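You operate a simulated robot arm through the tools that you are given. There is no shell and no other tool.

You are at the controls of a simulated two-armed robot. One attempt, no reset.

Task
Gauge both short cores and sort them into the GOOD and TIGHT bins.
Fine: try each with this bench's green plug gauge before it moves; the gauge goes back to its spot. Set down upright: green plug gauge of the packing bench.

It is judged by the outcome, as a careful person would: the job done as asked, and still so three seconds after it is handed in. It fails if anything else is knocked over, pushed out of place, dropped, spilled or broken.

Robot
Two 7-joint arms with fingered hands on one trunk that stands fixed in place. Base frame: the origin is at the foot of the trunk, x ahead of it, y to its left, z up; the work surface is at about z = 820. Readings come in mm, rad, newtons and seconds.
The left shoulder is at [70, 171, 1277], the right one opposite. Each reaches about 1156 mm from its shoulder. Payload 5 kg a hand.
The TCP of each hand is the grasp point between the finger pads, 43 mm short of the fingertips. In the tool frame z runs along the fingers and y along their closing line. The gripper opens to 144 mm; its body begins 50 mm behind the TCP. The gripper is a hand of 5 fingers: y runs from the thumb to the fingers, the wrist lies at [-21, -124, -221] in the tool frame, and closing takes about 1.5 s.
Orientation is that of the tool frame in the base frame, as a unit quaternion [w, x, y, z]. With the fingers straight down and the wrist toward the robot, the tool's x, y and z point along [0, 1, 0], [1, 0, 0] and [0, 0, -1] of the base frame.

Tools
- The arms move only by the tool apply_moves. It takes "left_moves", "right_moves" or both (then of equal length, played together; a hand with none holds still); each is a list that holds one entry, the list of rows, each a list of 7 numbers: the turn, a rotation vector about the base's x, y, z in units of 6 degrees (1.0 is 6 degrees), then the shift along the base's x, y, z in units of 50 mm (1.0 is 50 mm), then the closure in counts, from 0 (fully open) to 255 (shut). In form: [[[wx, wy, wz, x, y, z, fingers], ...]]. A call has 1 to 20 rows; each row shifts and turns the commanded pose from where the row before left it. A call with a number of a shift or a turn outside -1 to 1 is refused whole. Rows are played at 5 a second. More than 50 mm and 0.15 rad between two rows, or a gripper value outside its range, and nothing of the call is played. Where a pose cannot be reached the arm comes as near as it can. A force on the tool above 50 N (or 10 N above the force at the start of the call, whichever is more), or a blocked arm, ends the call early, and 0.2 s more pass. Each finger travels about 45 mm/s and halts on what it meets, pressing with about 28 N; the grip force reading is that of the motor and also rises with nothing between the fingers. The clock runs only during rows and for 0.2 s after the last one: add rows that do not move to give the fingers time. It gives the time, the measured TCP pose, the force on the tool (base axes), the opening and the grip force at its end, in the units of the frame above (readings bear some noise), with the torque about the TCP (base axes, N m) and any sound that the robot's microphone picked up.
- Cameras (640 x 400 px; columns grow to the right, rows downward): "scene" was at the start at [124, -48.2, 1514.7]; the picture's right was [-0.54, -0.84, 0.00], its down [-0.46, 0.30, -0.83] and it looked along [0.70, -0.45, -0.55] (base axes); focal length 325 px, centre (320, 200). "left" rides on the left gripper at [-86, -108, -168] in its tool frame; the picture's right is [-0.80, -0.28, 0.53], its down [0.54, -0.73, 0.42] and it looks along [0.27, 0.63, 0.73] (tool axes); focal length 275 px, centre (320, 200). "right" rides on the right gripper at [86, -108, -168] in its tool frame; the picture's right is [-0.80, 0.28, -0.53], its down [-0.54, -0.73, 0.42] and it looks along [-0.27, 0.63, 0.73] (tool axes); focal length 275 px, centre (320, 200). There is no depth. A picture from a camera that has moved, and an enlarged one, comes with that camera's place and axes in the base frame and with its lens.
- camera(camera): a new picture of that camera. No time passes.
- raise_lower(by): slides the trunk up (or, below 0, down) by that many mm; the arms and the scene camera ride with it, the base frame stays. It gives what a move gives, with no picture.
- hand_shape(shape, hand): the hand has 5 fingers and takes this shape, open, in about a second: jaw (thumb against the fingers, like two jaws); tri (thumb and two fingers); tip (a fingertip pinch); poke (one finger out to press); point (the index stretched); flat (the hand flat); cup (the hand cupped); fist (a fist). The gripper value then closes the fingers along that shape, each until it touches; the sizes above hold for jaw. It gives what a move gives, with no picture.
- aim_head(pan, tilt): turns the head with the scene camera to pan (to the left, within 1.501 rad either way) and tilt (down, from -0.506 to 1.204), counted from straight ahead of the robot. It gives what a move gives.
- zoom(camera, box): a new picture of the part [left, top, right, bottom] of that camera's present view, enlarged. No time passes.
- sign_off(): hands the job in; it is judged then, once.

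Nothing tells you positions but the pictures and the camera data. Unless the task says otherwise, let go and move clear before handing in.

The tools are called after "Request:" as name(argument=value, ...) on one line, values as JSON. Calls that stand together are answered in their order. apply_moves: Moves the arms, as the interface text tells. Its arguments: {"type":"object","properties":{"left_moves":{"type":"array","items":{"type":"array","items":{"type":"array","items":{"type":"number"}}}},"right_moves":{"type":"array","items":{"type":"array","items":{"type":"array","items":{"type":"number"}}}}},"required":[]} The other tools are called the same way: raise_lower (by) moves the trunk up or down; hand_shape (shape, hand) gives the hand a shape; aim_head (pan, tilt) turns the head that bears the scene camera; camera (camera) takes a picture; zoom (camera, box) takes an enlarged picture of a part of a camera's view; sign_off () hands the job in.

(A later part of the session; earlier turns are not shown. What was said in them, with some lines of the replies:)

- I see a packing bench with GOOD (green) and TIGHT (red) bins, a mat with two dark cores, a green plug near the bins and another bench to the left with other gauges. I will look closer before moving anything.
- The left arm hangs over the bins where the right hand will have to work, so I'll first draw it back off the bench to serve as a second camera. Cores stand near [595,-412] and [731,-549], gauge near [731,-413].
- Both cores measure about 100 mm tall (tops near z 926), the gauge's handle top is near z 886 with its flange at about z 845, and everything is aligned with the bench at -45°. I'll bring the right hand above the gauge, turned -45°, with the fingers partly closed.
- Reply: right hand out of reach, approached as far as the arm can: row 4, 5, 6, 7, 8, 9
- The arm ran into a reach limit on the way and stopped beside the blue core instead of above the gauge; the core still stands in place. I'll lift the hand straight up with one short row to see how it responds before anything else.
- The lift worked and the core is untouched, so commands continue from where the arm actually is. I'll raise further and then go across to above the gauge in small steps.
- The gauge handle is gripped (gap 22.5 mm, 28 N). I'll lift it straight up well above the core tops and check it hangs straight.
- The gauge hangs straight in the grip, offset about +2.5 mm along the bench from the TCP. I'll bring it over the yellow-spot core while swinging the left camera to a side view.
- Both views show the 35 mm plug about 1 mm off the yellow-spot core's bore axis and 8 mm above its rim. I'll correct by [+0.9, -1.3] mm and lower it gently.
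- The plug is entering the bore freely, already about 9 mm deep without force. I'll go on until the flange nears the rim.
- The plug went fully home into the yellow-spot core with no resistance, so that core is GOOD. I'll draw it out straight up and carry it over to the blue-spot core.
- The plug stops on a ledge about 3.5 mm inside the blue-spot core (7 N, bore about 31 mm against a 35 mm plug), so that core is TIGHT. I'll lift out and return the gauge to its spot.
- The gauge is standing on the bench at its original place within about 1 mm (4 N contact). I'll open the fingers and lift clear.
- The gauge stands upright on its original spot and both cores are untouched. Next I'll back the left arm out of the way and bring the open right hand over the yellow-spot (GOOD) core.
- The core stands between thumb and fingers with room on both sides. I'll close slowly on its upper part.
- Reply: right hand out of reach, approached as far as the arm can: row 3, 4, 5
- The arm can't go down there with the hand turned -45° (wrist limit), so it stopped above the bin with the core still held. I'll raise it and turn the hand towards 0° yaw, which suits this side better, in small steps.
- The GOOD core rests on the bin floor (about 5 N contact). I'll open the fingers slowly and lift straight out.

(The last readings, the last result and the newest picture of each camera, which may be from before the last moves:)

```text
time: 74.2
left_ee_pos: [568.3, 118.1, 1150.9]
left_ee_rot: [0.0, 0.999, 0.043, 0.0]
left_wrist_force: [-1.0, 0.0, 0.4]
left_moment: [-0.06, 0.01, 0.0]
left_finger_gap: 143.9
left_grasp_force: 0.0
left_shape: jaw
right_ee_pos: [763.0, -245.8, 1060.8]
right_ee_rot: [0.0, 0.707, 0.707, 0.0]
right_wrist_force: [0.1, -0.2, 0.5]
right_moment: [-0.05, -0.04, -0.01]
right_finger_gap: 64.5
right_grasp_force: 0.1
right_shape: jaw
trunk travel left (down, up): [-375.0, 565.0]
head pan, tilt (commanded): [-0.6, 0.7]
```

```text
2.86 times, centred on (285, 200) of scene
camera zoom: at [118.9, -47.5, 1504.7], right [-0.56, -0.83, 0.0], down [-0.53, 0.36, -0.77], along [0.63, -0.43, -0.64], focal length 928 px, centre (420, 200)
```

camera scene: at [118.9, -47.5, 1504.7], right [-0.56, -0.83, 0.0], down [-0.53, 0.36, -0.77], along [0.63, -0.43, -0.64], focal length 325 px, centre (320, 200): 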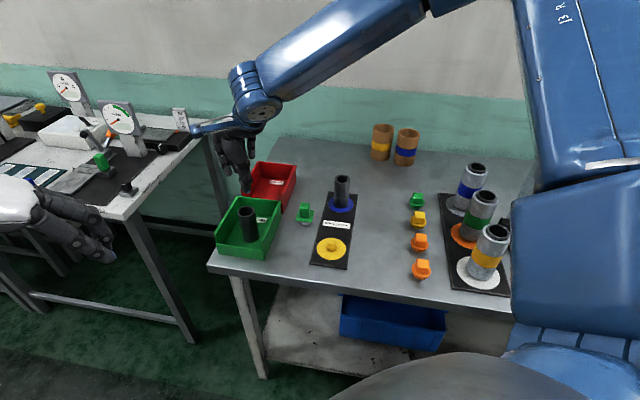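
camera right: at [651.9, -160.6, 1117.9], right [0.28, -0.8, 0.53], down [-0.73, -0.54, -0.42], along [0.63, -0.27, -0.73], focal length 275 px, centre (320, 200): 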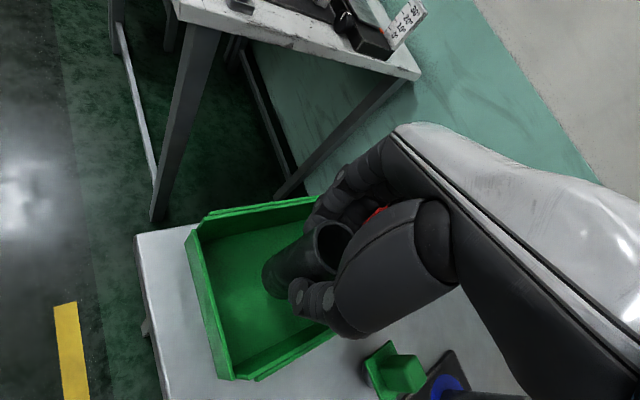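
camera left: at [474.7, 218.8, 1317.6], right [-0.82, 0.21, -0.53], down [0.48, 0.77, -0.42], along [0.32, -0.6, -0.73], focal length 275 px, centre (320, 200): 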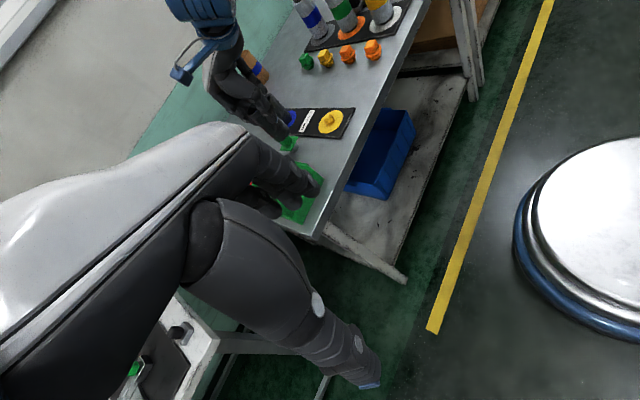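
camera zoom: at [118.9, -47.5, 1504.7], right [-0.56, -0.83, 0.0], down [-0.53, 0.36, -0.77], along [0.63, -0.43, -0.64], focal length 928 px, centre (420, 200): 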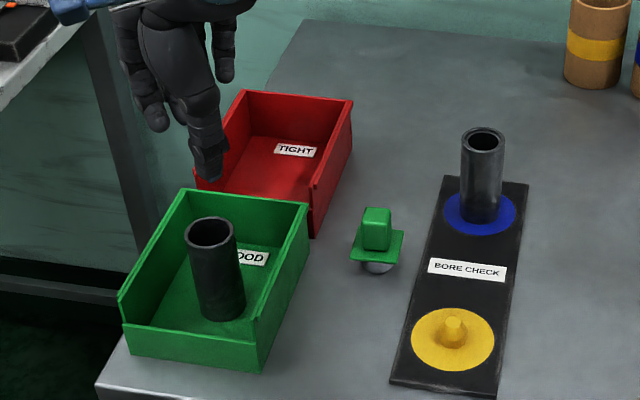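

The GOOD core stands in its bin. Now I'll swing the hand back to -45° over the blue-spot (TIGHT) core, in two stages at a safe height.

Request:
apply_moves(right_moves=[[[0, 0, -0.6, -0.06, -0.4, 0.05, 130], [0, 0, -0.8, -0.06, -0.6, 0, 110], [0, 0, -0.8, -0.06, -0.6, 0, 110], [0, 0, -0.8, -0.06, -0.6, 0, 110], [0, 0, -0.8, -0.06, -0.6, 0, 110], [0, 0, 0, 0, 0, 0, 110]]])

Request:
apply_moves(right_moves=[[[0, 0, -0.8, -0.06, -0.5, 0, 110], [0, 0, -0.8, -0.06, -0.6, 0, 110], [0, 0, -0.8, -0.06, -0.6, 0, 110], [0, 0, -0.8, -0.06, -0.6, 0, 110], [0, 0, -0.5, -0.06, -0.4, 0, 110], [0, 0, 0, 0, -0.4, 0, 110], [0, 0, 0, 0, 0, 0, 110]]])

Request:
camera(camera="scene")

```text
time: 75.6
left_ee_pos: [568.5, 118.7, 1150.2]
left_ee_rot: [0.0, 0.999, 0.044, 0.0]
left_wrist_force: [0.7, 0.8, -0.5]
left_moment: [0.0, 0.0, -0.01]
left_finger_gap: 143.9
left_grasp_force: 0.0
left_shape: jaw
right_ee_pos: [751.9, -387.1, 1059.7]
right_ee_rot: [-0.001, 0.833, 0.553, 0.0]
right_wrist_force: [-0.4, 0.0, 0.0]
right_moment: [-0.01, -0.02, -0.01]
right_finger_gap: 81.4
right_grasp_force: 0.0
right_shape: jaw
trunk travel left (down, up): [-375.0, 565.0]
head pan, tilt (commanded): [-0.6, 0.7]
```

```text
time: 77.2
left_ee_pos: [569.6, 118.8, 1150.0]
left_ee_rot: [0.0, 0.999, 0.044, 0.0]
left_wrist_force: [0.2, 0.6, 0.8]
left_moment: [0.03, 0.0, 0.03]
left_finger_gap: 143.7
left_grasp_force: 0.0
left_shape: jaw
right_ee_pos: [735.4, -542.2, 1059.7]
right_ee_rot: [0.0, 0.924, 0.383, 0.001]
right_wrist_force: [-0.3, -0.5, -0.7]
right_moment: [-0.02, -0.01, 0.0]
right_finger_gap: 81.6
right_grasp_force: 0.0
right_shape: jaw
trunk travel left (down, up): [-375.0, 565.0]
head pan, tilt (commanded): [-0.6, 0.7]
```

```text
taken
camera scene: at [119.6, -47.4, 1504.7], right [-0.56, -0.83, 0.0], down [-0.53, 0.36, -0.76], along [0.63, -0.43, -0.64], focal length 325 px, centre (320, 200)
```

scene: 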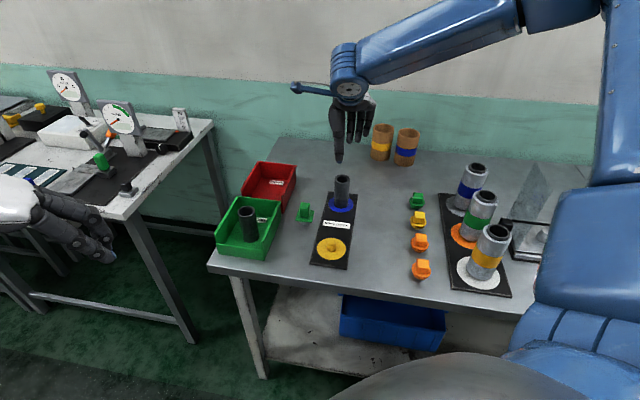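

Request:
apply_moves(right_moves=[[[0, 0, 0, -0.08, -0.05, -0.2, 110], [0, 0, 0, 0, 0, -0.4, 110], [0, 0, 0, 0, 0, -0.5, 110], [0, 0, 0, 0, 0, -0.35, 110], [0, 0, 0, 0, 0, 0, 110], [0, 0, 0, 0, 0, 0, 110]]])

Request:
zoom(camera="scene", box=[305, 140, 375, 220])

Request:
zoom(camera="right", box=[200, 120, 420, 380])

Request:
zoom(camera="left", box=[220, 50, 340, 170])

```text
time: 78.6
left_ee_pos: [570.1, 119.4, 1150.5]
left_ee_rot: [-0.001, 0.999, 0.043, 0.0]
left_wrist_force: [-0.6, -0.4, 1.0]
left_moment: [-0.01, 0.0, -0.01]
left_finger_gap: 143.9
left_grasp_force: 0.1
left_shape: jaw
right_ee_pos: [730.4, -544.1, 990.2]
right_ee_rot: [0.0, 0.924, 0.383, -0.001]
right_wrist_force: [0.1, -1.4, 0.5]
right_moment: [0.01, 0.03, 0.01]
right_finger_gap: 81.5
right_grasp_force: 0.0
right_shape: jaw
trunk travel left (down, up): [-375.0, 565.0]
head pan, tilt (commanded): [-0.6, 0.7]
```

```text
5.00 times, centred on (340, 180) of scene
camera zoom: at [119.5, -48.0, 1504.7], right [-0.56, -0.83, 0.0], down [-0.53, 0.36, -0.76], along [0.63, -0.43, -0.64], focal length 1625 px, centre (220, 300)
```

zoom: 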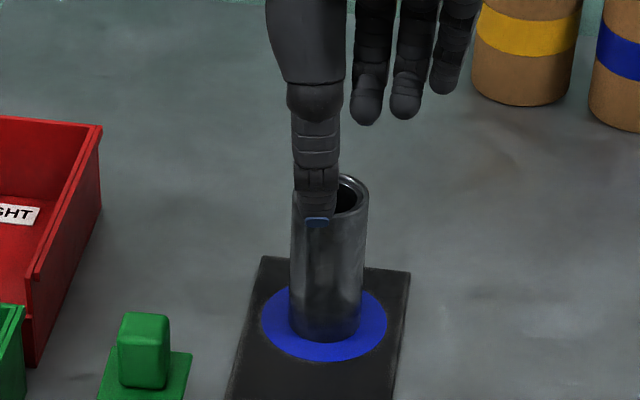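

```text
1.54 times, centred on (310, 250) of right
camera zoom: at [713.9, -406.0, 1156.9], right [-0.36, -0.76, 0.53], down [-0.9, 0.13, -0.42], along [0.25, -0.63, -0.73], focal length 424 px, centre (335, 123)
```

zoom: 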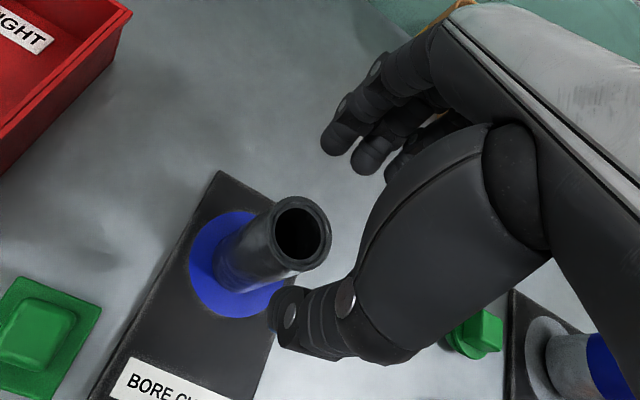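

```text
3.33 times, centred on (280, 110) of left
camera zoom: at [475.2, 219.2, 1317.3], right [-0.82, 0.21, -0.53], down [0.48, 0.77, -0.42], along [0.32, -0.6, -0.73], focal length 918 px, centre (453, 500)
```

zoom: 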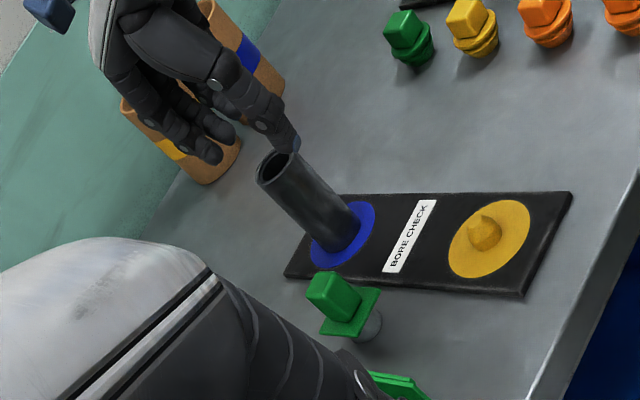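

Request:
apply_moves(right_moves=[[[0, 0, 0, 0, 0, -0.2, 110], [0, 0, 0, 0, 0, -0.25, 110], [0, 0, 0, 0, 0, -0.25, 110], [0, 0, 0, 0, 0, -0.25, 110], [0, 0, 0, 0, 0, -0.25, 110], [0, 0, 0, 0, 0, -0.14, 110], [0, 0, 0, 0, 0, 0, 110]]])

Request:
zoom(camera="scene", box=[305, 140, 375, 220])

Request:
zoom(camera="right", box=[200, 120, 420, 380])

Request:
zoom(camera="left", box=[220, 50, 340, 170])

```text
time: 80.2
left_ee_pos: [570.2, 119.7, 1150.7]
left_ee_rot: [0.0, 0.999, 0.044, 0.0]
left_wrist_force: [0.5, -0.3, -0.4]
left_moment: [-0.01, -0.01, 0.0]
left_finger_gap: 143.5
left_grasp_force: 0.0
left_shape: jaw
right_ee_pos: [730.3, -544.5, 921.6]
right_ee_rot: [0.0, 0.924, 0.383, 0.0]
right_wrist_force: [0.4, 0.4, 0.1]
right_moment: [0.0, -0.02, 0.01]
right_finger_gap: 81.4
right_grasp_force: 0.0
right_shape: jaw
trunk travel left (down, up): [-375.0, 565.0]
head pan, tilt (commanded): [-0.6, 0.7]
```

```text
5.00 times, centred on (340, 180) of scene
camera zoom: at [119.3, -47.8, 1504.7], right [-0.56, -0.83, 0.0], down [-0.53, 0.36, -0.76], along [0.63, -0.43, -0.64], focal length 1625 px, centre (220, 300)
```

zoom: 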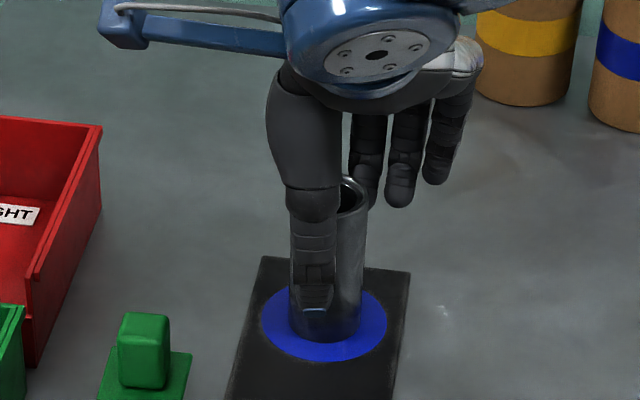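

```text
1.54 times, centred on (310, 250) of right
camera zoom: at [713.3, -407.0, 1090.0], right [-0.36, -0.76, 0.53], down [-0.9, 0.13, -0.42], along [0.25, -0.63, -0.73], focal length 424 px, centre (335, 123)
```

zoom: 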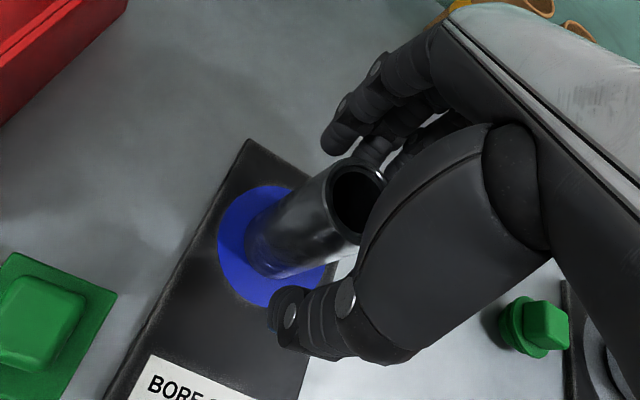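

```text
3.33 times, centred on (280, 110) of left
camera zoom: at [475.1, 219.3, 1317.4], right [-0.82, 0.21, -0.53], down [0.48, 0.77, -0.42], along [0.32, -0.6, -0.73], focal length 918 px, centre (453, 500)
```

zoom: 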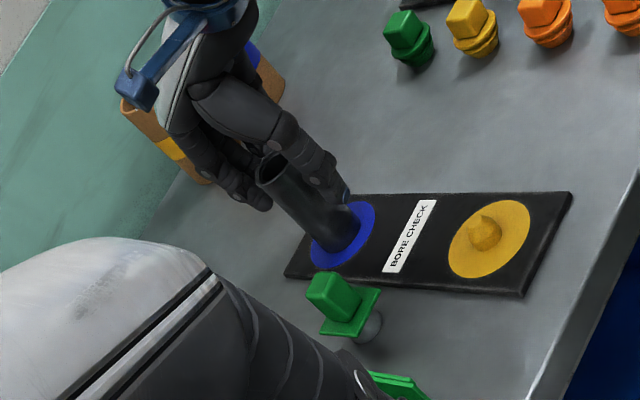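

Same position as with the first core; I'll close slowly on the blue-spot core and lift a little to check.

Request:
apply_moves(right_moves=[[[0, 0, 0, 0, 0, 0, 140], [0, 0, 0, 0, 0, 0, 155], [0, 0, 0, 0, 0, 0, 162], [0, 0, 0, 0, 0, 0, 168], [0, 0, 0, 0, 0, 0, 174], [0, 0, 0, 0, 0, 0, 180], [0, 0, 0, 0, 0, 0, 195], [0, 0, 0, 0, 0, 0, 215], [0, 0, 0, 0, 0, 0, 235], [0, 0, 0, 0, 0, 0, 250], [0, 0, 0, 0, 0, 0, 250], [0, 0, 0, 0, 0, 0, 250]]])

Request:
apply_moves(right_moves=[[[0, 0, 0, 0, 0, 0.1, 250], [0, 0, 0, 0, 0, 0.2, 250], [0, 0, 0, 0, 0, 0, 250]]])

Request:
zoom(camera="scene", box=[305, 140, 375, 220])

Request:
zoom(camera="right", box=[200, 120, 420, 380])

Request:
zoom(camera="left", box=[220, 50, 340, 170])

```text
time: 82.8
left_ee_pos: [569.7, 119.8, 1149.9]
left_ee_rot: [0.0, 0.999, 0.045, -0.001]
left_wrist_force: [0.4, 0.2, 0.2]
left_moment: [-0.01, 0.0, -0.03]
left_finger_gap: 143.6
left_grasp_force: 0.1
left_shape: jaw
right_ee_pos: [730.3, -544.0, 921.6]
right_ee_rot: [-0.001, 0.924, 0.383, 0.0]
right_wrist_force: [-2.6, 2.9, -0.1]
right_moment: [0.14, 0.12, -0.05]
right_finger_gap: 37.6
right_grasp_force: 28.3
right_shape: jaw
trunk travel left (down, up): [-375.0, 565.0]
head pan, tilt (commanded): [-0.6, 0.7]
```

```text
time: 83.6
left_ee_pos: [570.7, 118.5, 1150.6]
left_ee_rot: [0.0, 0.999, 0.044, 0.001]
left_wrist_force: [0.2, 0.6, 0.6]
left_moment: [0.01, 0.03, 0.01]
left_finger_gap: 143.6
left_grasp_force: 0.1
left_shape: jaw
right_ee_pos: [730.8, -544.5, 936.4]
right_ee_rot: [0.0, 0.924, 0.383, 0.001]
right_wrist_force: [0.9, 0.8, 0.1]
right_moment: [-0.04, -0.01, 0.02]
right_finger_gap: 37.3
right_grasp_force: 27.4
right_shape: jaw
trunk travel left (down, up): [-375.0, 565.0]
head pan, tilt (commanded): [-0.6, 0.7]
```

```text
5.00 times, centred on (340, 180) of scene
camera zoom: at [119.9, -48.2, 1504.7], right [-0.56, -0.83, 0.0], down [-0.53, 0.36, -0.76], along [0.63, -0.43, -0.64], focal length 1625 px, centre (220, 300)
```

zoom: 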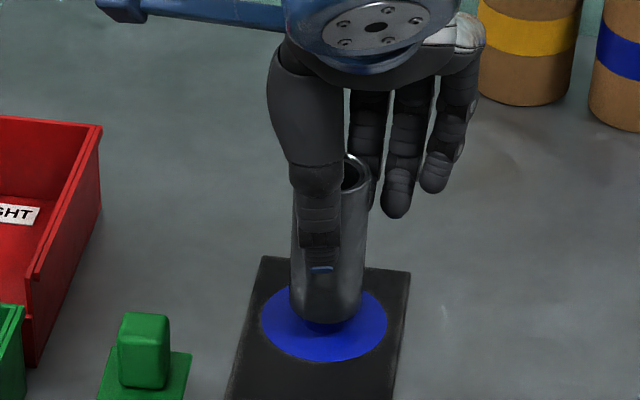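

```text
1.54 times, centred on (310, 250) of right
camera zoom: at [713.6, -406.9, 1104.4], right [-0.36, -0.76, 0.53], down [-0.9, 0.13, -0.42], along [0.25, -0.63, -0.73], focal length 424 px, centre (335, 123)
```

zoom: 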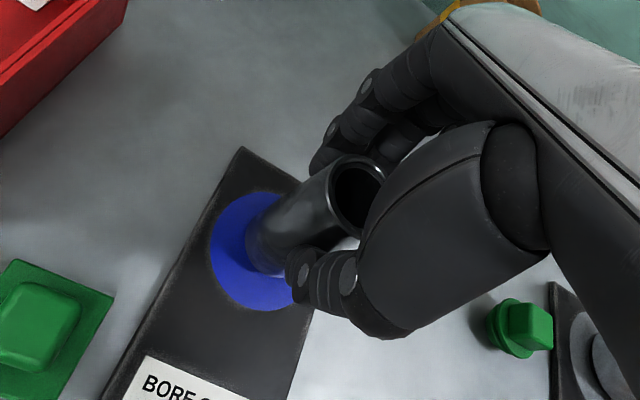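

```text
3.33 times, centred on (280, 110) of left
camera zoom: at [475.6, 219.0, 1317.3], right [-0.82, 0.21, -0.53], down [0.48, 0.77, -0.42], along [0.32, -0.6, -0.73], focal length 918 px, centre (453, 500)
```

zoom: 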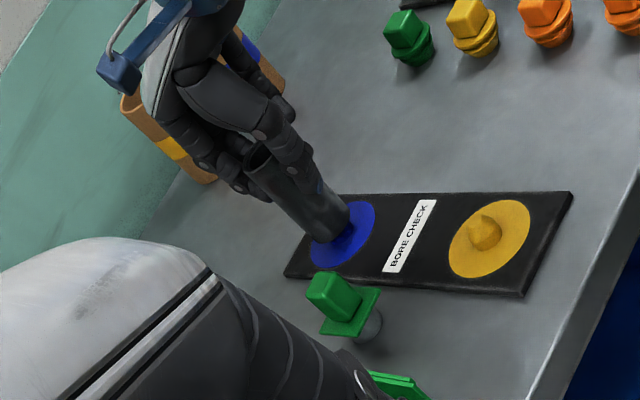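

Request:
apply_moves(right_moves=[[[0, 0, 0, 0, 0, 0.3, 250], [0, 0, 0, 0, 0, 0.5, 250], [0, 0, 0, 0, 0, 0.5, 250], [0, 0, 0, 0, 0, 0.5, 250], [0, 0, 0, 0, 0, 0.2, 250], [0, 0, 0, 0, 0, 0, 250]]])

Request:
apply_moves(right_moves=[[[0, 0, 0.4, 0.2, 0.19, 0, 250], [0, 0, 0.8, 0.4, 0.38, 0, 250], [0, 0, 0.8, 0.4, 0.38, 0, 250], [0, 0, 0.8, 0.4, 0.38, 0, 250], [0, 0, 0.8, 0.3, 0.28, 0, 250], [0, 0, 0, 0, 0, 0, 250]]])

Request:
camera(camera="scene")

```text
time: 85.0
left_ee_pos: [569.7, 119.5, 1150.7]
left_ee_rot: [0.0, 0.999, 0.044, 0.001]
left_wrist_force: [-0.2, 0.2, -0.5]
left_moment: [-0.01, 0.02, 0.01]
left_finger_gap: 143.9
left_grasp_force: 0.1
left_shape: jaw
right_ee_pos: [730.9, -544.2, 1036.8]
right_ee_rot: [-0.001, 0.924, 0.383, 0.0]
right_wrist_force: [0.1, 0.0, -0.2]
right_moment: [0.03, 0.01, -0.01]
right_finger_gap: 37.7
right_grasp_force: 28.0
right_shape: jaw
trunk travel left (down, up): [-375.0, 565.0]
head pan, tilt (commanded): [-0.6, 0.7]
```

```text
time: 86.4
left_ee_pos: [568.6, 118.3, 1150.8]
left_ee_rot: [0.001, 0.999, 0.044, 0.0]
left_wrist_force: [1.4, 0.6, 0.9]
left_moment: [0.01, -0.04, -0.01]
left_finger_gap: 143.4
left_grasp_force: 0.1
left_shape: jaw
right_ee_pos: [815.0, -464.2, 1037.7]
right_ee_rot: [0.0, 0.836, 0.549, 0.001]
right_wrist_force: [-1.1, 0.3, 0.3]
right_moment: [0.02, 0.01, -0.02]
right_finger_gap: 37.5
right_grasp_force: 27.9
right_shape: jaw
trunk travel left (down, up): [-375.0, 565.0]
head pan, tilt (commanded): [-0.6, 0.7]
```

```text
taken
camera scene: at [118.9, -48.3, 1504.8], right [-0.56, -0.83, 0.0], down [-0.53, 0.36, -0.76], along [0.63, -0.43, -0.64], focal length 325 px, centre (320, 200)
```

scene: 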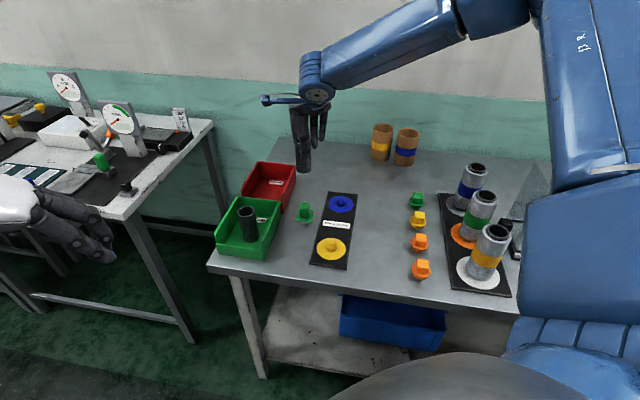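

Request:
apply_moves(right_moves=[[[0, 0, 0.8, 0.3, 0.28, 0, 250], [0, 0, 0.8, 0.4, 0.38, 0, 250], [0, 0, 0.8, 0.4, 0.38, 0, 250], [0, 0, 0.8, 0.4, 0.35, 0, 250], [0, 0, 0.7, 0.2, 0.2, 0, 250], [0, 0, 0, 0, 0, 0, 250], [0, 0, 0, 0, 0, 0, 250]]])

Request:
zoom(camera="scene", box=[200, 90, 360, 250])

Request:
camera(camera="right")

```text
time: 88.0
left_ee_pos: [569.2, 119.5, 1150.4]
left_ee_rot: [0.0, 0.999, 0.044, 0.0]
left_wrist_force: [-0.9, 0.0, 0.1]
left_moment: [-0.03, 0.01, 0.02]
left_finger_gap: 143.8
left_grasp_force: 0.1
left_shape: jaw
right_ee_pos: [900.7, -384.5, 1037.5]
right_ee_rot: [0.0, 0.706, 0.708, 0.0]
right_wrist_force: [0.3, -0.1, -0.6]
right_moment: [-0.01, 0.0, -0.01]
right_finger_gap: 37.4
right_grasp_force: 28.0
right_shape: jaw
trunk travel left (down, up): [-375.0, 565.0]
head pan, tilt (commanded): [-0.6, 0.7]
```

```text
2.50 times, centred on (280, 170) of scene
camera zoom: at [119.7, -47.7, 1504.7], right [-0.56, -0.83, 0.0], down [-0.53, 0.36, -0.76], along [0.63, -0.43, -0.64], focal length 812 px, centre (420, 275)
```

zoom: 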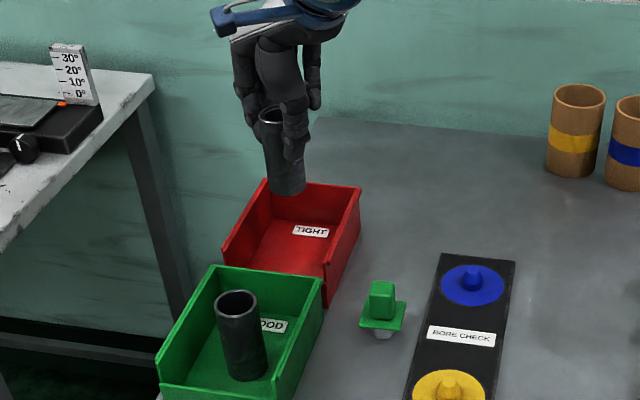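

```text
taken
camera right: at [792.1, -298.2, 1204.6], right [0.28, -0.8, 0.53], down [-0.73, -0.54, -0.42], along [0.63, -0.27, -0.73], focal length 275 px, centre (320, 200)
```

right: 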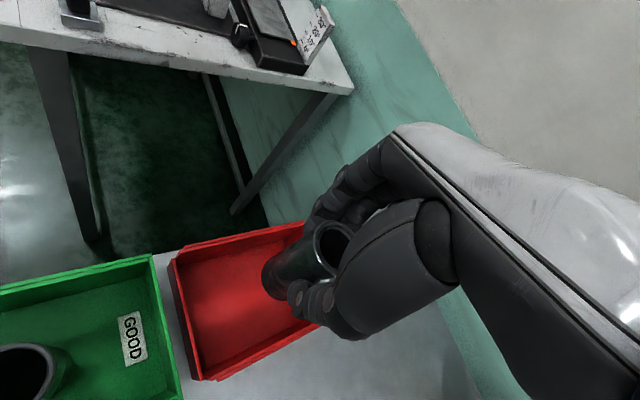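

Request:
apply_moves(right_moves=[[[0, 0, 0, 0, 0, -0.2, 250], [0, 0, 0, 0, 0, -0.4, 250], [0, 0, 0, 0, 0, -0.4, 250], [0, 0, 0, 0, 0, 0, 250]]])

Request:
apply_moves(right_moves=[[[0, 0, 0, 0, 0, -0.3, 250], [0, 0, 0, 0, 0, -0.3, 250], [0, 0, 0, 0, 0, -0.2, 250], [0, 0, 0, 0, 0, 0, 250]]])

Request:
zoom(camera="scene", box=[220, 110, 320, 230])

Request:
zoom(camera="right", box=[140, 150, 420, 390])

```text
time: 89.0
left_ee_pos: [569.7, 119.8, 1151.7]
left_ee_rot: [0.001, 0.999, 0.043, 0.0]
left_wrist_force: [0.6, 0.2, 0.7]
left_moment: [0.01, -0.02, -0.02]
left_finger_gap: 143.7
left_grasp_force: 0.1
left_shape: jaw
right_ee_pos: [899.5, -384.3, 986.2]
right_ee_rot: [0.0, 0.707, 0.707, 0.0]
right_wrist_force: [0.5, 0.9, 0.0]
right_moment: [0.02, 0.02, -0.02]
right_finger_gap: 37.3
right_grasp_force: 27.8
right_shape: jaw
trunk travel left (down, up): [-375.0, 565.0]
head pan, tilt (commanded): [-0.6, 0.7]
```

```text
time: 90.0
left_ee_pos: [568.9, 118.8, 1150.5]
left_ee_rot: [0.0, 0.999, 0.044, -0.001]
left_wrist_force: [-0.3, 0.3, 0.0]
left_moment: [0.0, 0.02, -0.01]
left_finger_gap: 144.0
left_grasp_force: 0.0
left_shape: jaw
right_ee_pos: [900.9, -383.1, 947.2]
right_ee_rot: [0.0, 0.707, 0.707, 0.001]
right_wrist_force: [0.4, 0.3, -0.9]
right_moment: [0.0, -0.02, -0.02]
right_finger_gap: 37.7
right_grasp_force: 27.8
right_shape: jaw
trunk travel left (down, up): [-375.0, 565.0]
head pan, tilt (commanded): [-0.6, 0.7]
```

```text
3.33 times, centred on (270, 170) of scene
camera zoom: at [119.4, -47.9, 1504.7], right [-0.56, -0.83, 0.0], down [-0.53, 0.36, -0.76], along [0.63, -0.43, -0.64], focal length 1083 px, centre (487, 300)
```

zoom: 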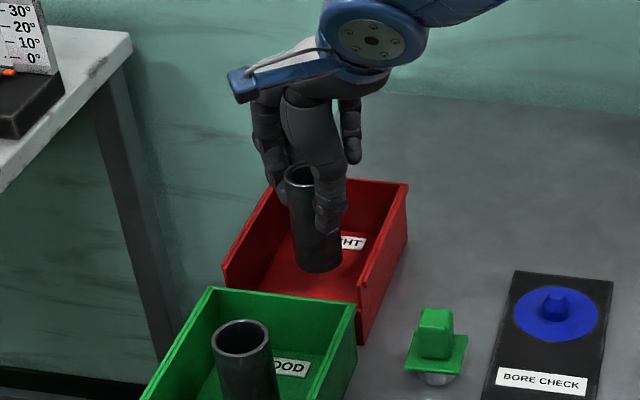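

```text
1.67 times, centred on (280, 270) of right
camera zoom: at [791.3, -297.6, 1114.5], right [0.28, -0.8, 0.53], down [-0.73, -0.54, -0.42], along [0.63, -0.27, -0.73], focal length 459 px, centre (387, 83)
```

zoom: 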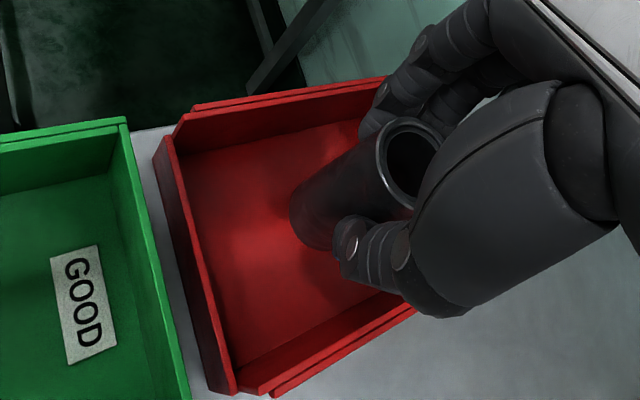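

Request:
apply_moves(right_moves=[[[0, 0, 0, 0, 0, -0.15, 250], [0, 0, 0, 0, 0, -0.15, 250], [0, 0, 0, 0, 0, -0.1, 250], [0, 0, 0, 0, 0, -0.06, 250], [0, 0, 0, 0, 0, 0, 250]]])

Request:
apply_moves(right_moves=[[[0, 0, 0, 0, 0, -0.04, 250], [0, 0, 0, 0, 0, -0.03, 250], [0, 0, 0, 0, 0, 0, 250]]])

Request:
zoom(camera="scene", box=[230, 150, 310, 230])

```text
time: 91.2
left_ee_pos: [569.4, 119.0, 1149.8]
left_ee_rot: [0.0, 0.999, 0.044, 0.0]
left_wrist_force: [0.3, 0.1, 0.2]
left_moment: [0.0, 0.02, 0.04]
left_finger_gap: 143.7
left_grasp_force: 0.0
left_shape: jaw
right_ee_pos: [900.8, -383.7, 922.5]
right_ee_rot: [0.0, 0.707, 0.707, -0.001]
right_wrist_force: [-0.3, -0.1, -0.6]
right_moment: [-0.01, 0.01, 0.0]
right_finger_gap: 37.3
right_grasp_force: 28.4
right_shape: jaw
trunk travel left (down, up): [-375.0, 565.0]
head pan, tilt (commanded): [-0.6, 0.7]
```

```text
time: 92.0
left_ee_pos: [569.8, 119.4, 1150.0]
left_ee_rot: [0.0, 0.999, 0.043, -0.001]
left_wrist_force: [0.5, 0.5, 0.7]
left_moment: [-0.01, 0.0, 0.02]
left_finger_gap: 143.8
left_grasp_force: 0.1
left_shape: jaw
right_ee_pos: [899.8, -384.7, 919.1]
right_ee_rot: [0.0, 0.707, 0.708, 0.0]
right_wrist_force: [-0.5, 0.9, -0.8]
right_moment: [0.01, 0.0, 0.0]
right_finger_gap: 37.6
right_grasp_force: 28.0
right_shape: jaw
trunk travel left (down, up): [-375.0, 565.0]
head pan, tilt (commanded): [-0.6, 0.7]
```

```text
5.00 times, centred on (270, 190) of scene
camera zoom: at [119.5, -47.9, 1504.7], right [-0.56, -0.83, 0.0], down [-0.53, 0.36, -0.76], along [0.63, -0.43, -0.64], focal length 1625 px, centre (570, 250)
```

zoom: 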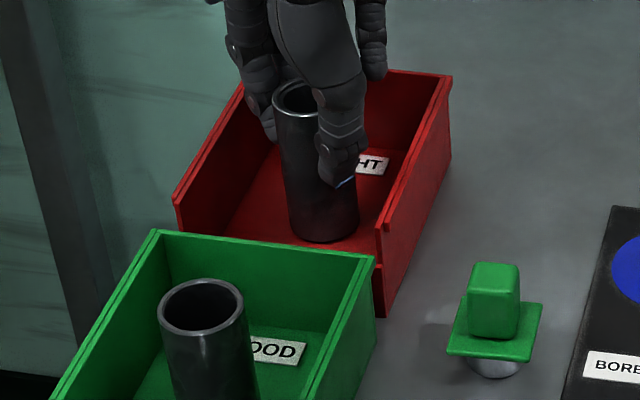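

Request:
apply_moves(right_moves=[[[0, 0, 0, 0, 0, -0.03, 250], [0, 0, 0, 0, 0, -0.02, 250], [0, 0, 0, 0, 0, 0, 250]]])

```text
time: 92.8
left_ee_pos: [568.7, 118.7, 1150.4]
left_ee_rot: [-0.001, 0.999, 0.044, 0.0]
left_wrist_force: [0.2, 0.2, -0.5]
left_moment: [0.02, -0.01, -0.01]
left_finger_gap: 143.5
left_grasp_force: 0.0
left_shape: jaw
right_ee_pos: [899.8, -383.6, 916.7]
right_ee_rot: [-0.001, 0.708, 0.707, 0.0]
right_wrist_force: [0.8, -0.3, 1.2]
right_moment: [-0.03, -0.02, 0.03]
right_finger_gap: 37.5
right_grasp_force: 27.6
right_shape: jaw
trunk travel left (down, up): [-375.0, 565.0]
head pan, tilt (commanded): [-0.6, 0.7]
```

Request:
apply_moves(right_moves=[[[0, 0, 0, 0, 0, -0.02, 250], [0, 0, 0, 0, 0, 0, 250]]])

Request:
zoom(camera="scene", box=[230, 150, 310, 230])

```text
time: 93.4
left_ee_pos: [569.0, 119.2, 1150.8]
left_ee_rot: [0.0, 0.999, 0.044, 0.0]
left_wrist_force: [0.7, -0.8, -0.5]
left_moment: [0.02, -0.02, -0.01]
left_finger_gap: 143.8
left_grasp_force: 0.0
left_shape: jaw
right_ee_pos: [899.0, -383.4, 918.0]
right_ee_rot: [0.001, 0.706, 0.708, 0.0]
right_wrist_force: [-0.2, 0.3, 3.7]
right_moment: [-0.04, -0.07, 0.02]
right_finger_gap: 37.6
right_grasp_force: 27.8
right_shape: jaw
trunk travel left (down, up): [-375.0, 565.0]
head pan, tilt (commanded): [-0.6, 0.7]
```

```text
5.00 times, centred on (270, 190) of scene
camera zoom: at [118.7, -47.6, 1504.9], right [-0.56, -0.83, 0.0], down [-0.53, 0.36, -0.77], along [0.63, -0.43, -0.64], focal length 1625 px, centre (570, 250)
```

zoom: 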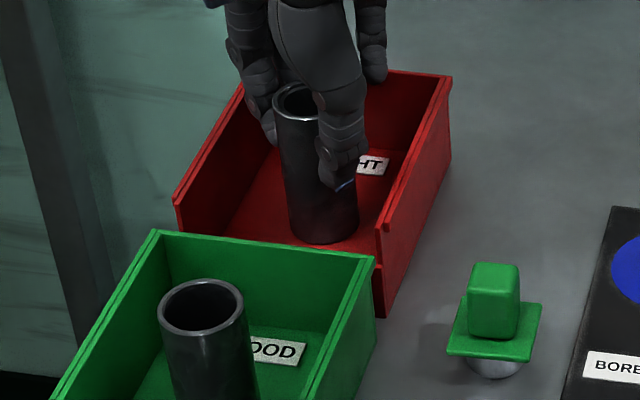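

The TIGHT core now rests on the red bin's floor (about 4 N contact). I'll open slowly, as with the first one, and then lift out.

Request:
apply_moves(right_moves=[[[0, 0, 0, 0, 0, 0, 185], [0, 0, 0, 0, 0, 0, 178], [0, 0, 0, 0, 0, 0, 170], [0, 0, 0, 0, 0, 0, 160], [0, 0, 0, 0, 0, 0, 150], [0, 0, 0, 0, 0, 0, 140], [0, 0, 0, 0, 0, 0, 140]]])

Request:
zoom(camera="scene", box=[230, 150, 310, 230])

Request:
zoom(camera="right", box=[140, 150, 420, 390])

```text
time: 95.0
left_ee_pos: [569.2, 119.6, 1151.4]
left_ee_rot: [0.001, 0.999, 0.043, 0.0]
left_wrist_force: [-0.1, -0.2, -0.4]
left_moment: [-0.01, 0.04, -0.01]
left_finger_gap: 143.8
left_grasp_force: 0.1
left_shape: jaw
right_ee_pos: [899.8, -384.2, 916.4]
right_ee_rot: [0.0, 0.707, 0.707, 0.0]
right_wrist_force: [-0.3, 1.4, -0.4]
right_moment: [0.02, -0.02, 0.0]
right_finger_gap: 64.4
right_grasp_force: 0.2
right_shape: jaw
trunk travel left (down, up): [-375.0, 565.0]
head pan, tilt (commanded): [-0.6, 0.7]
```

```text
5.00 times, centred on (270, 190) of scene
camera zoom: at [119.6, -47.9, 1504.7], right [-0.56, -0.83, 0.0], down [-0.53, 0.36, -0.76], along [0.63, -0.43, -0.64], focal length 1625 px, centre (570, 250)
```

zoom: 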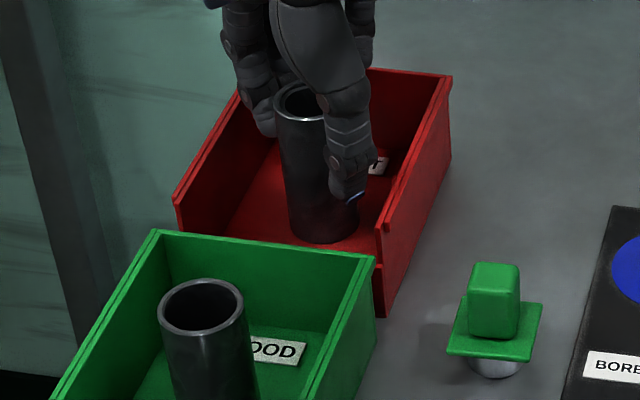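

```text
1.67 times, centred on (280, 270) of right
camera zoom: at [791.1, -298.4, 1084.8], right [0.28, -0.8, 0.53], down [-0.73, -0.54, -0.42], along [0.63, -0.27, -0.73], focal length 459 px, centre (387, 83)
```

zoom: 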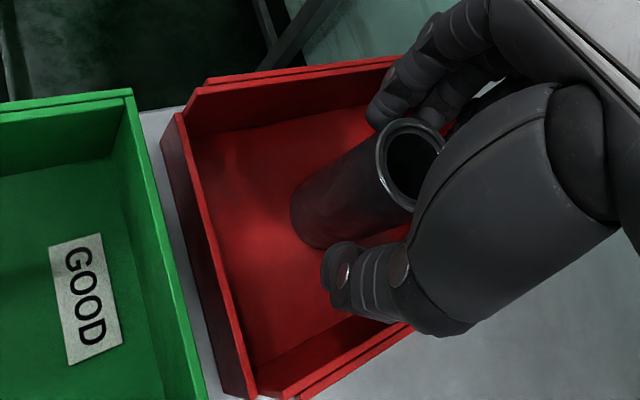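

Request:
apply_moves(right_moves=[[[0, 0, 0, 0.06, 0, 0, 140], [0, 0, 0, 0, 0, 0.1, 140], [0, 0, 0, 0, 0, 0.2, 140], [0, 0, 0, 0, 0, 0.4, 140], [0, 0, 0, 0, 0, 0.5, 140], [0, 0, 0, 0, 0, 0.6, 140], [0, 0, 0, 0, 0, 0.6, 140], [0, 0, 0, 0, 0, 0.6, 120]]])

Request:
camera(camera="scene")

Request:
zoom(camera="scene", box=[200, 130, 370, 270])

```text
time: 96.8
left_ee_pos: [567.8, 118.9, 1150.7]
left_ee_rot: [0.0, 0.999, 0.044, 0.0]
left_wrist_force: [-0.3, -0.3, 0.5]
left_moment: [0.02, -0.02, 0.05]
left_finger_gap: 143.8
left_grasp_force: 0.2
left_shape: jaw
right_ee_pos: [901.2, -383.6, 1066.8]
right_ee_rot: [0.0, 0.707, 0.708, 0.0]
right_wrist_force: [-0.3, -0.1, -0.1]
right_moment: [0.0, -0.02, -0.04]
right_finger_gap: 75.6
right_grasp_force: 0.1
right_shape: jaw
trunk travel left (down, up): [-375.0, 565.0]
head pan, tilt (commanded): [-0.6, 0.7]
```

```text
taken
camera scene: at [118.2, -47.5, 1504.8], right [-0.56, -0.83, 0.0], down [-0.53, 0.36, -0.77], along [0.63, -0.43, -0.64], focal length 325 px, centre (320, 200)
```

scene: 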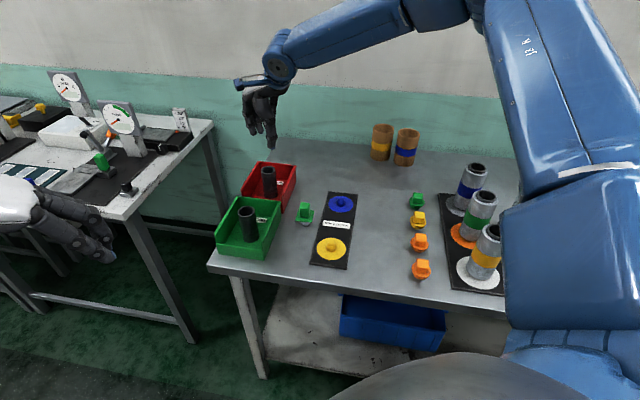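

```text
2.86 times, centred on (285, 200) of scene
camera zoom: at [118.2, -47.5, 1504.8], right [-0.56, -0.83, 0.0], down [-0.53, 0.36, -0.77], along [0.63, -0.43, -0.64], focal length 928 px, centre (420, 200)
```

zoom: 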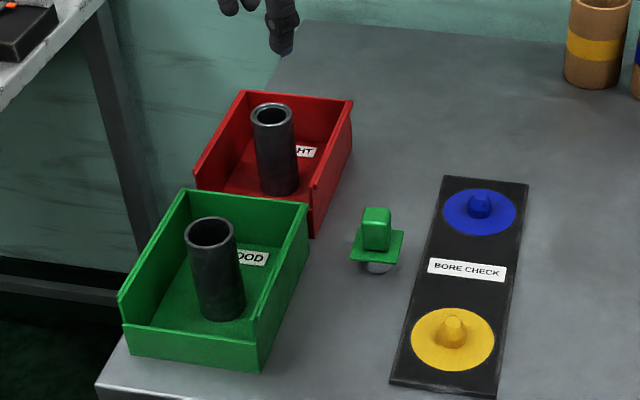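

Request:
apply_moves(right_moves=[[[0, 0, 0, -0.2, -0.2, 0.4, 110], [0, 0, 0, -0.3, -0.3, 0.4, 110], [0, 0, 0, -0.3, -0.3, 0.2, 110], [0, 0, 0, 0, 0, 0, 110]]])

Request:
camera(camera="scene")

Request:
zoom(camera="scene", box=[288, 194, 328, 234])

Request:
zoom(camera="scene", box=[360, 110, 540, 310])

```text
time: 97.8
left_ee_pos: [570.7, 119.9, 1150.3]
left_ee_rot: [0.0, 0.999, 0.043, 0.0]
left_wrist_force: [-0.1, 0.0, -0.5]
left_moment: [0.02, -0.01, 0.0]
left_finger_gap: 143.8
left_grasp_force: 0.0
left_shape: jaw
right_ee_pos: [862.7, -424.8, 1116.5]
right_ee_rot: [-0.001, 0.707, 0.707, 0.0]
right_wrist_force: [0.1, 0.5, 0.1]
right_moment: [-0.04, -0.02, 0.0]
right_finger_gap: 81.5
right_grasp_force: 0.0
right_shape: jaw
trunk travel left (down, up): [-375.0, 565.0]
head pan, tilt (commanded): [-0.6, 0.7]
```

```text
taken
camera scene: at [119.9, -47.3, 1504.7], right [-0.56, -0.83, 0.0], down [-0.53, 0.36, -0.76], along [0.63, -0.43, -0.64], focal length 325 px, centre (320, 200)
```

scene: 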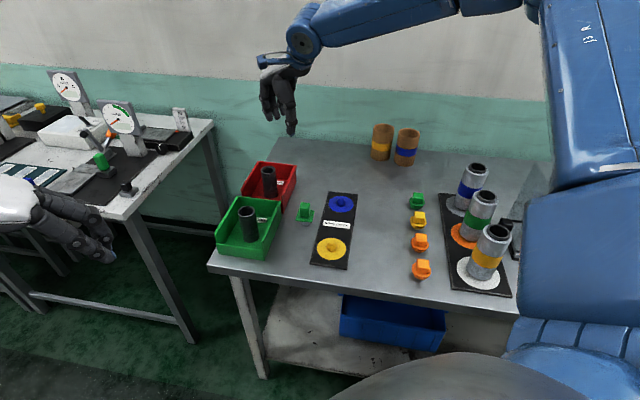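

```text
10.00 times, centred on (308, 214) of scene
camera zoom: at [119.9, -47.3, 1504.7], right [-0.56, -0.83, 0.0], down [-0.53, 0.36, -0.76], along [0.63, -0.43, -0.64], focal length 3250 px, centre (440, 60)
```

zoom: 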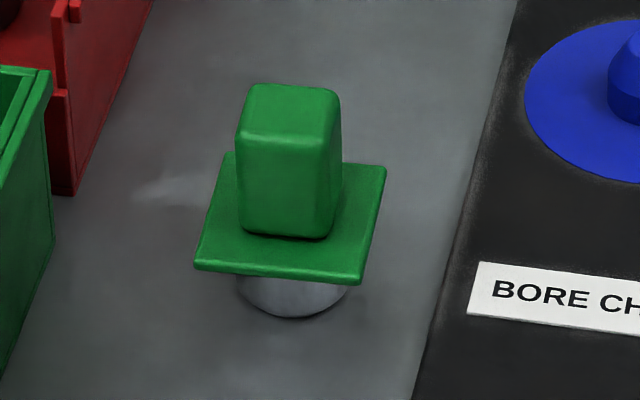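

```text
2.00 times, centred on (450, 210) of scene
camera zoom: at [119.9, -47.3, 1504.7], right [-0.56, -0.83, 0.0], down [-0.53, 0.36, -0.76], along [0.63, -0.43, -0.64], focal length 650 px, centre (60, 180)
```

zoom: 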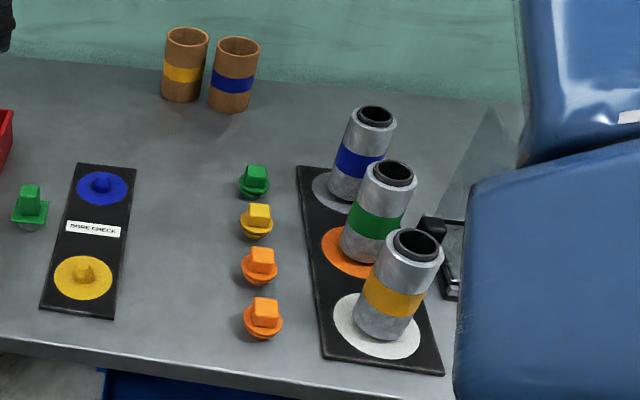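

Both cores are gauged and standing in their bins: the yellow-spot core in GOOD and the blue-spot core in TIGHT. The green gauge is upright on its spot, nothing else has moved, and both hands are clear, so I'm handing the job in.

Request:
sign_off()

```text
The job is handed in.
```

Both short cores are gauged and sorted, and the job is handed in.

- **Yellow-spot core:** the plug gauge went all the way in with no resistance, so it is standing in the GOOD bin.
- **Blue-spot core:** the gauge stopped on a ledge about 3.5 mm inside the bore, so it is standing in the TIGHT bin.
- **Green plug gauge:** it is back upright on the packing bench, within about 1 mm of where it started.

Each core was tried with the gauge before it was moved. In the last pictures nothing else on the bench looked knocked over or moved, and both hands were empty and clear.

Early on, the right arm hit a reach limit and stopped off its path, close beside the blue-spot core. It did not touch the core, and I lifted straight up and carried on in smaller steps. A second reach limit over the GOOD bin, while holding the yellow-spot core, meant turning the hand before lowering it in.
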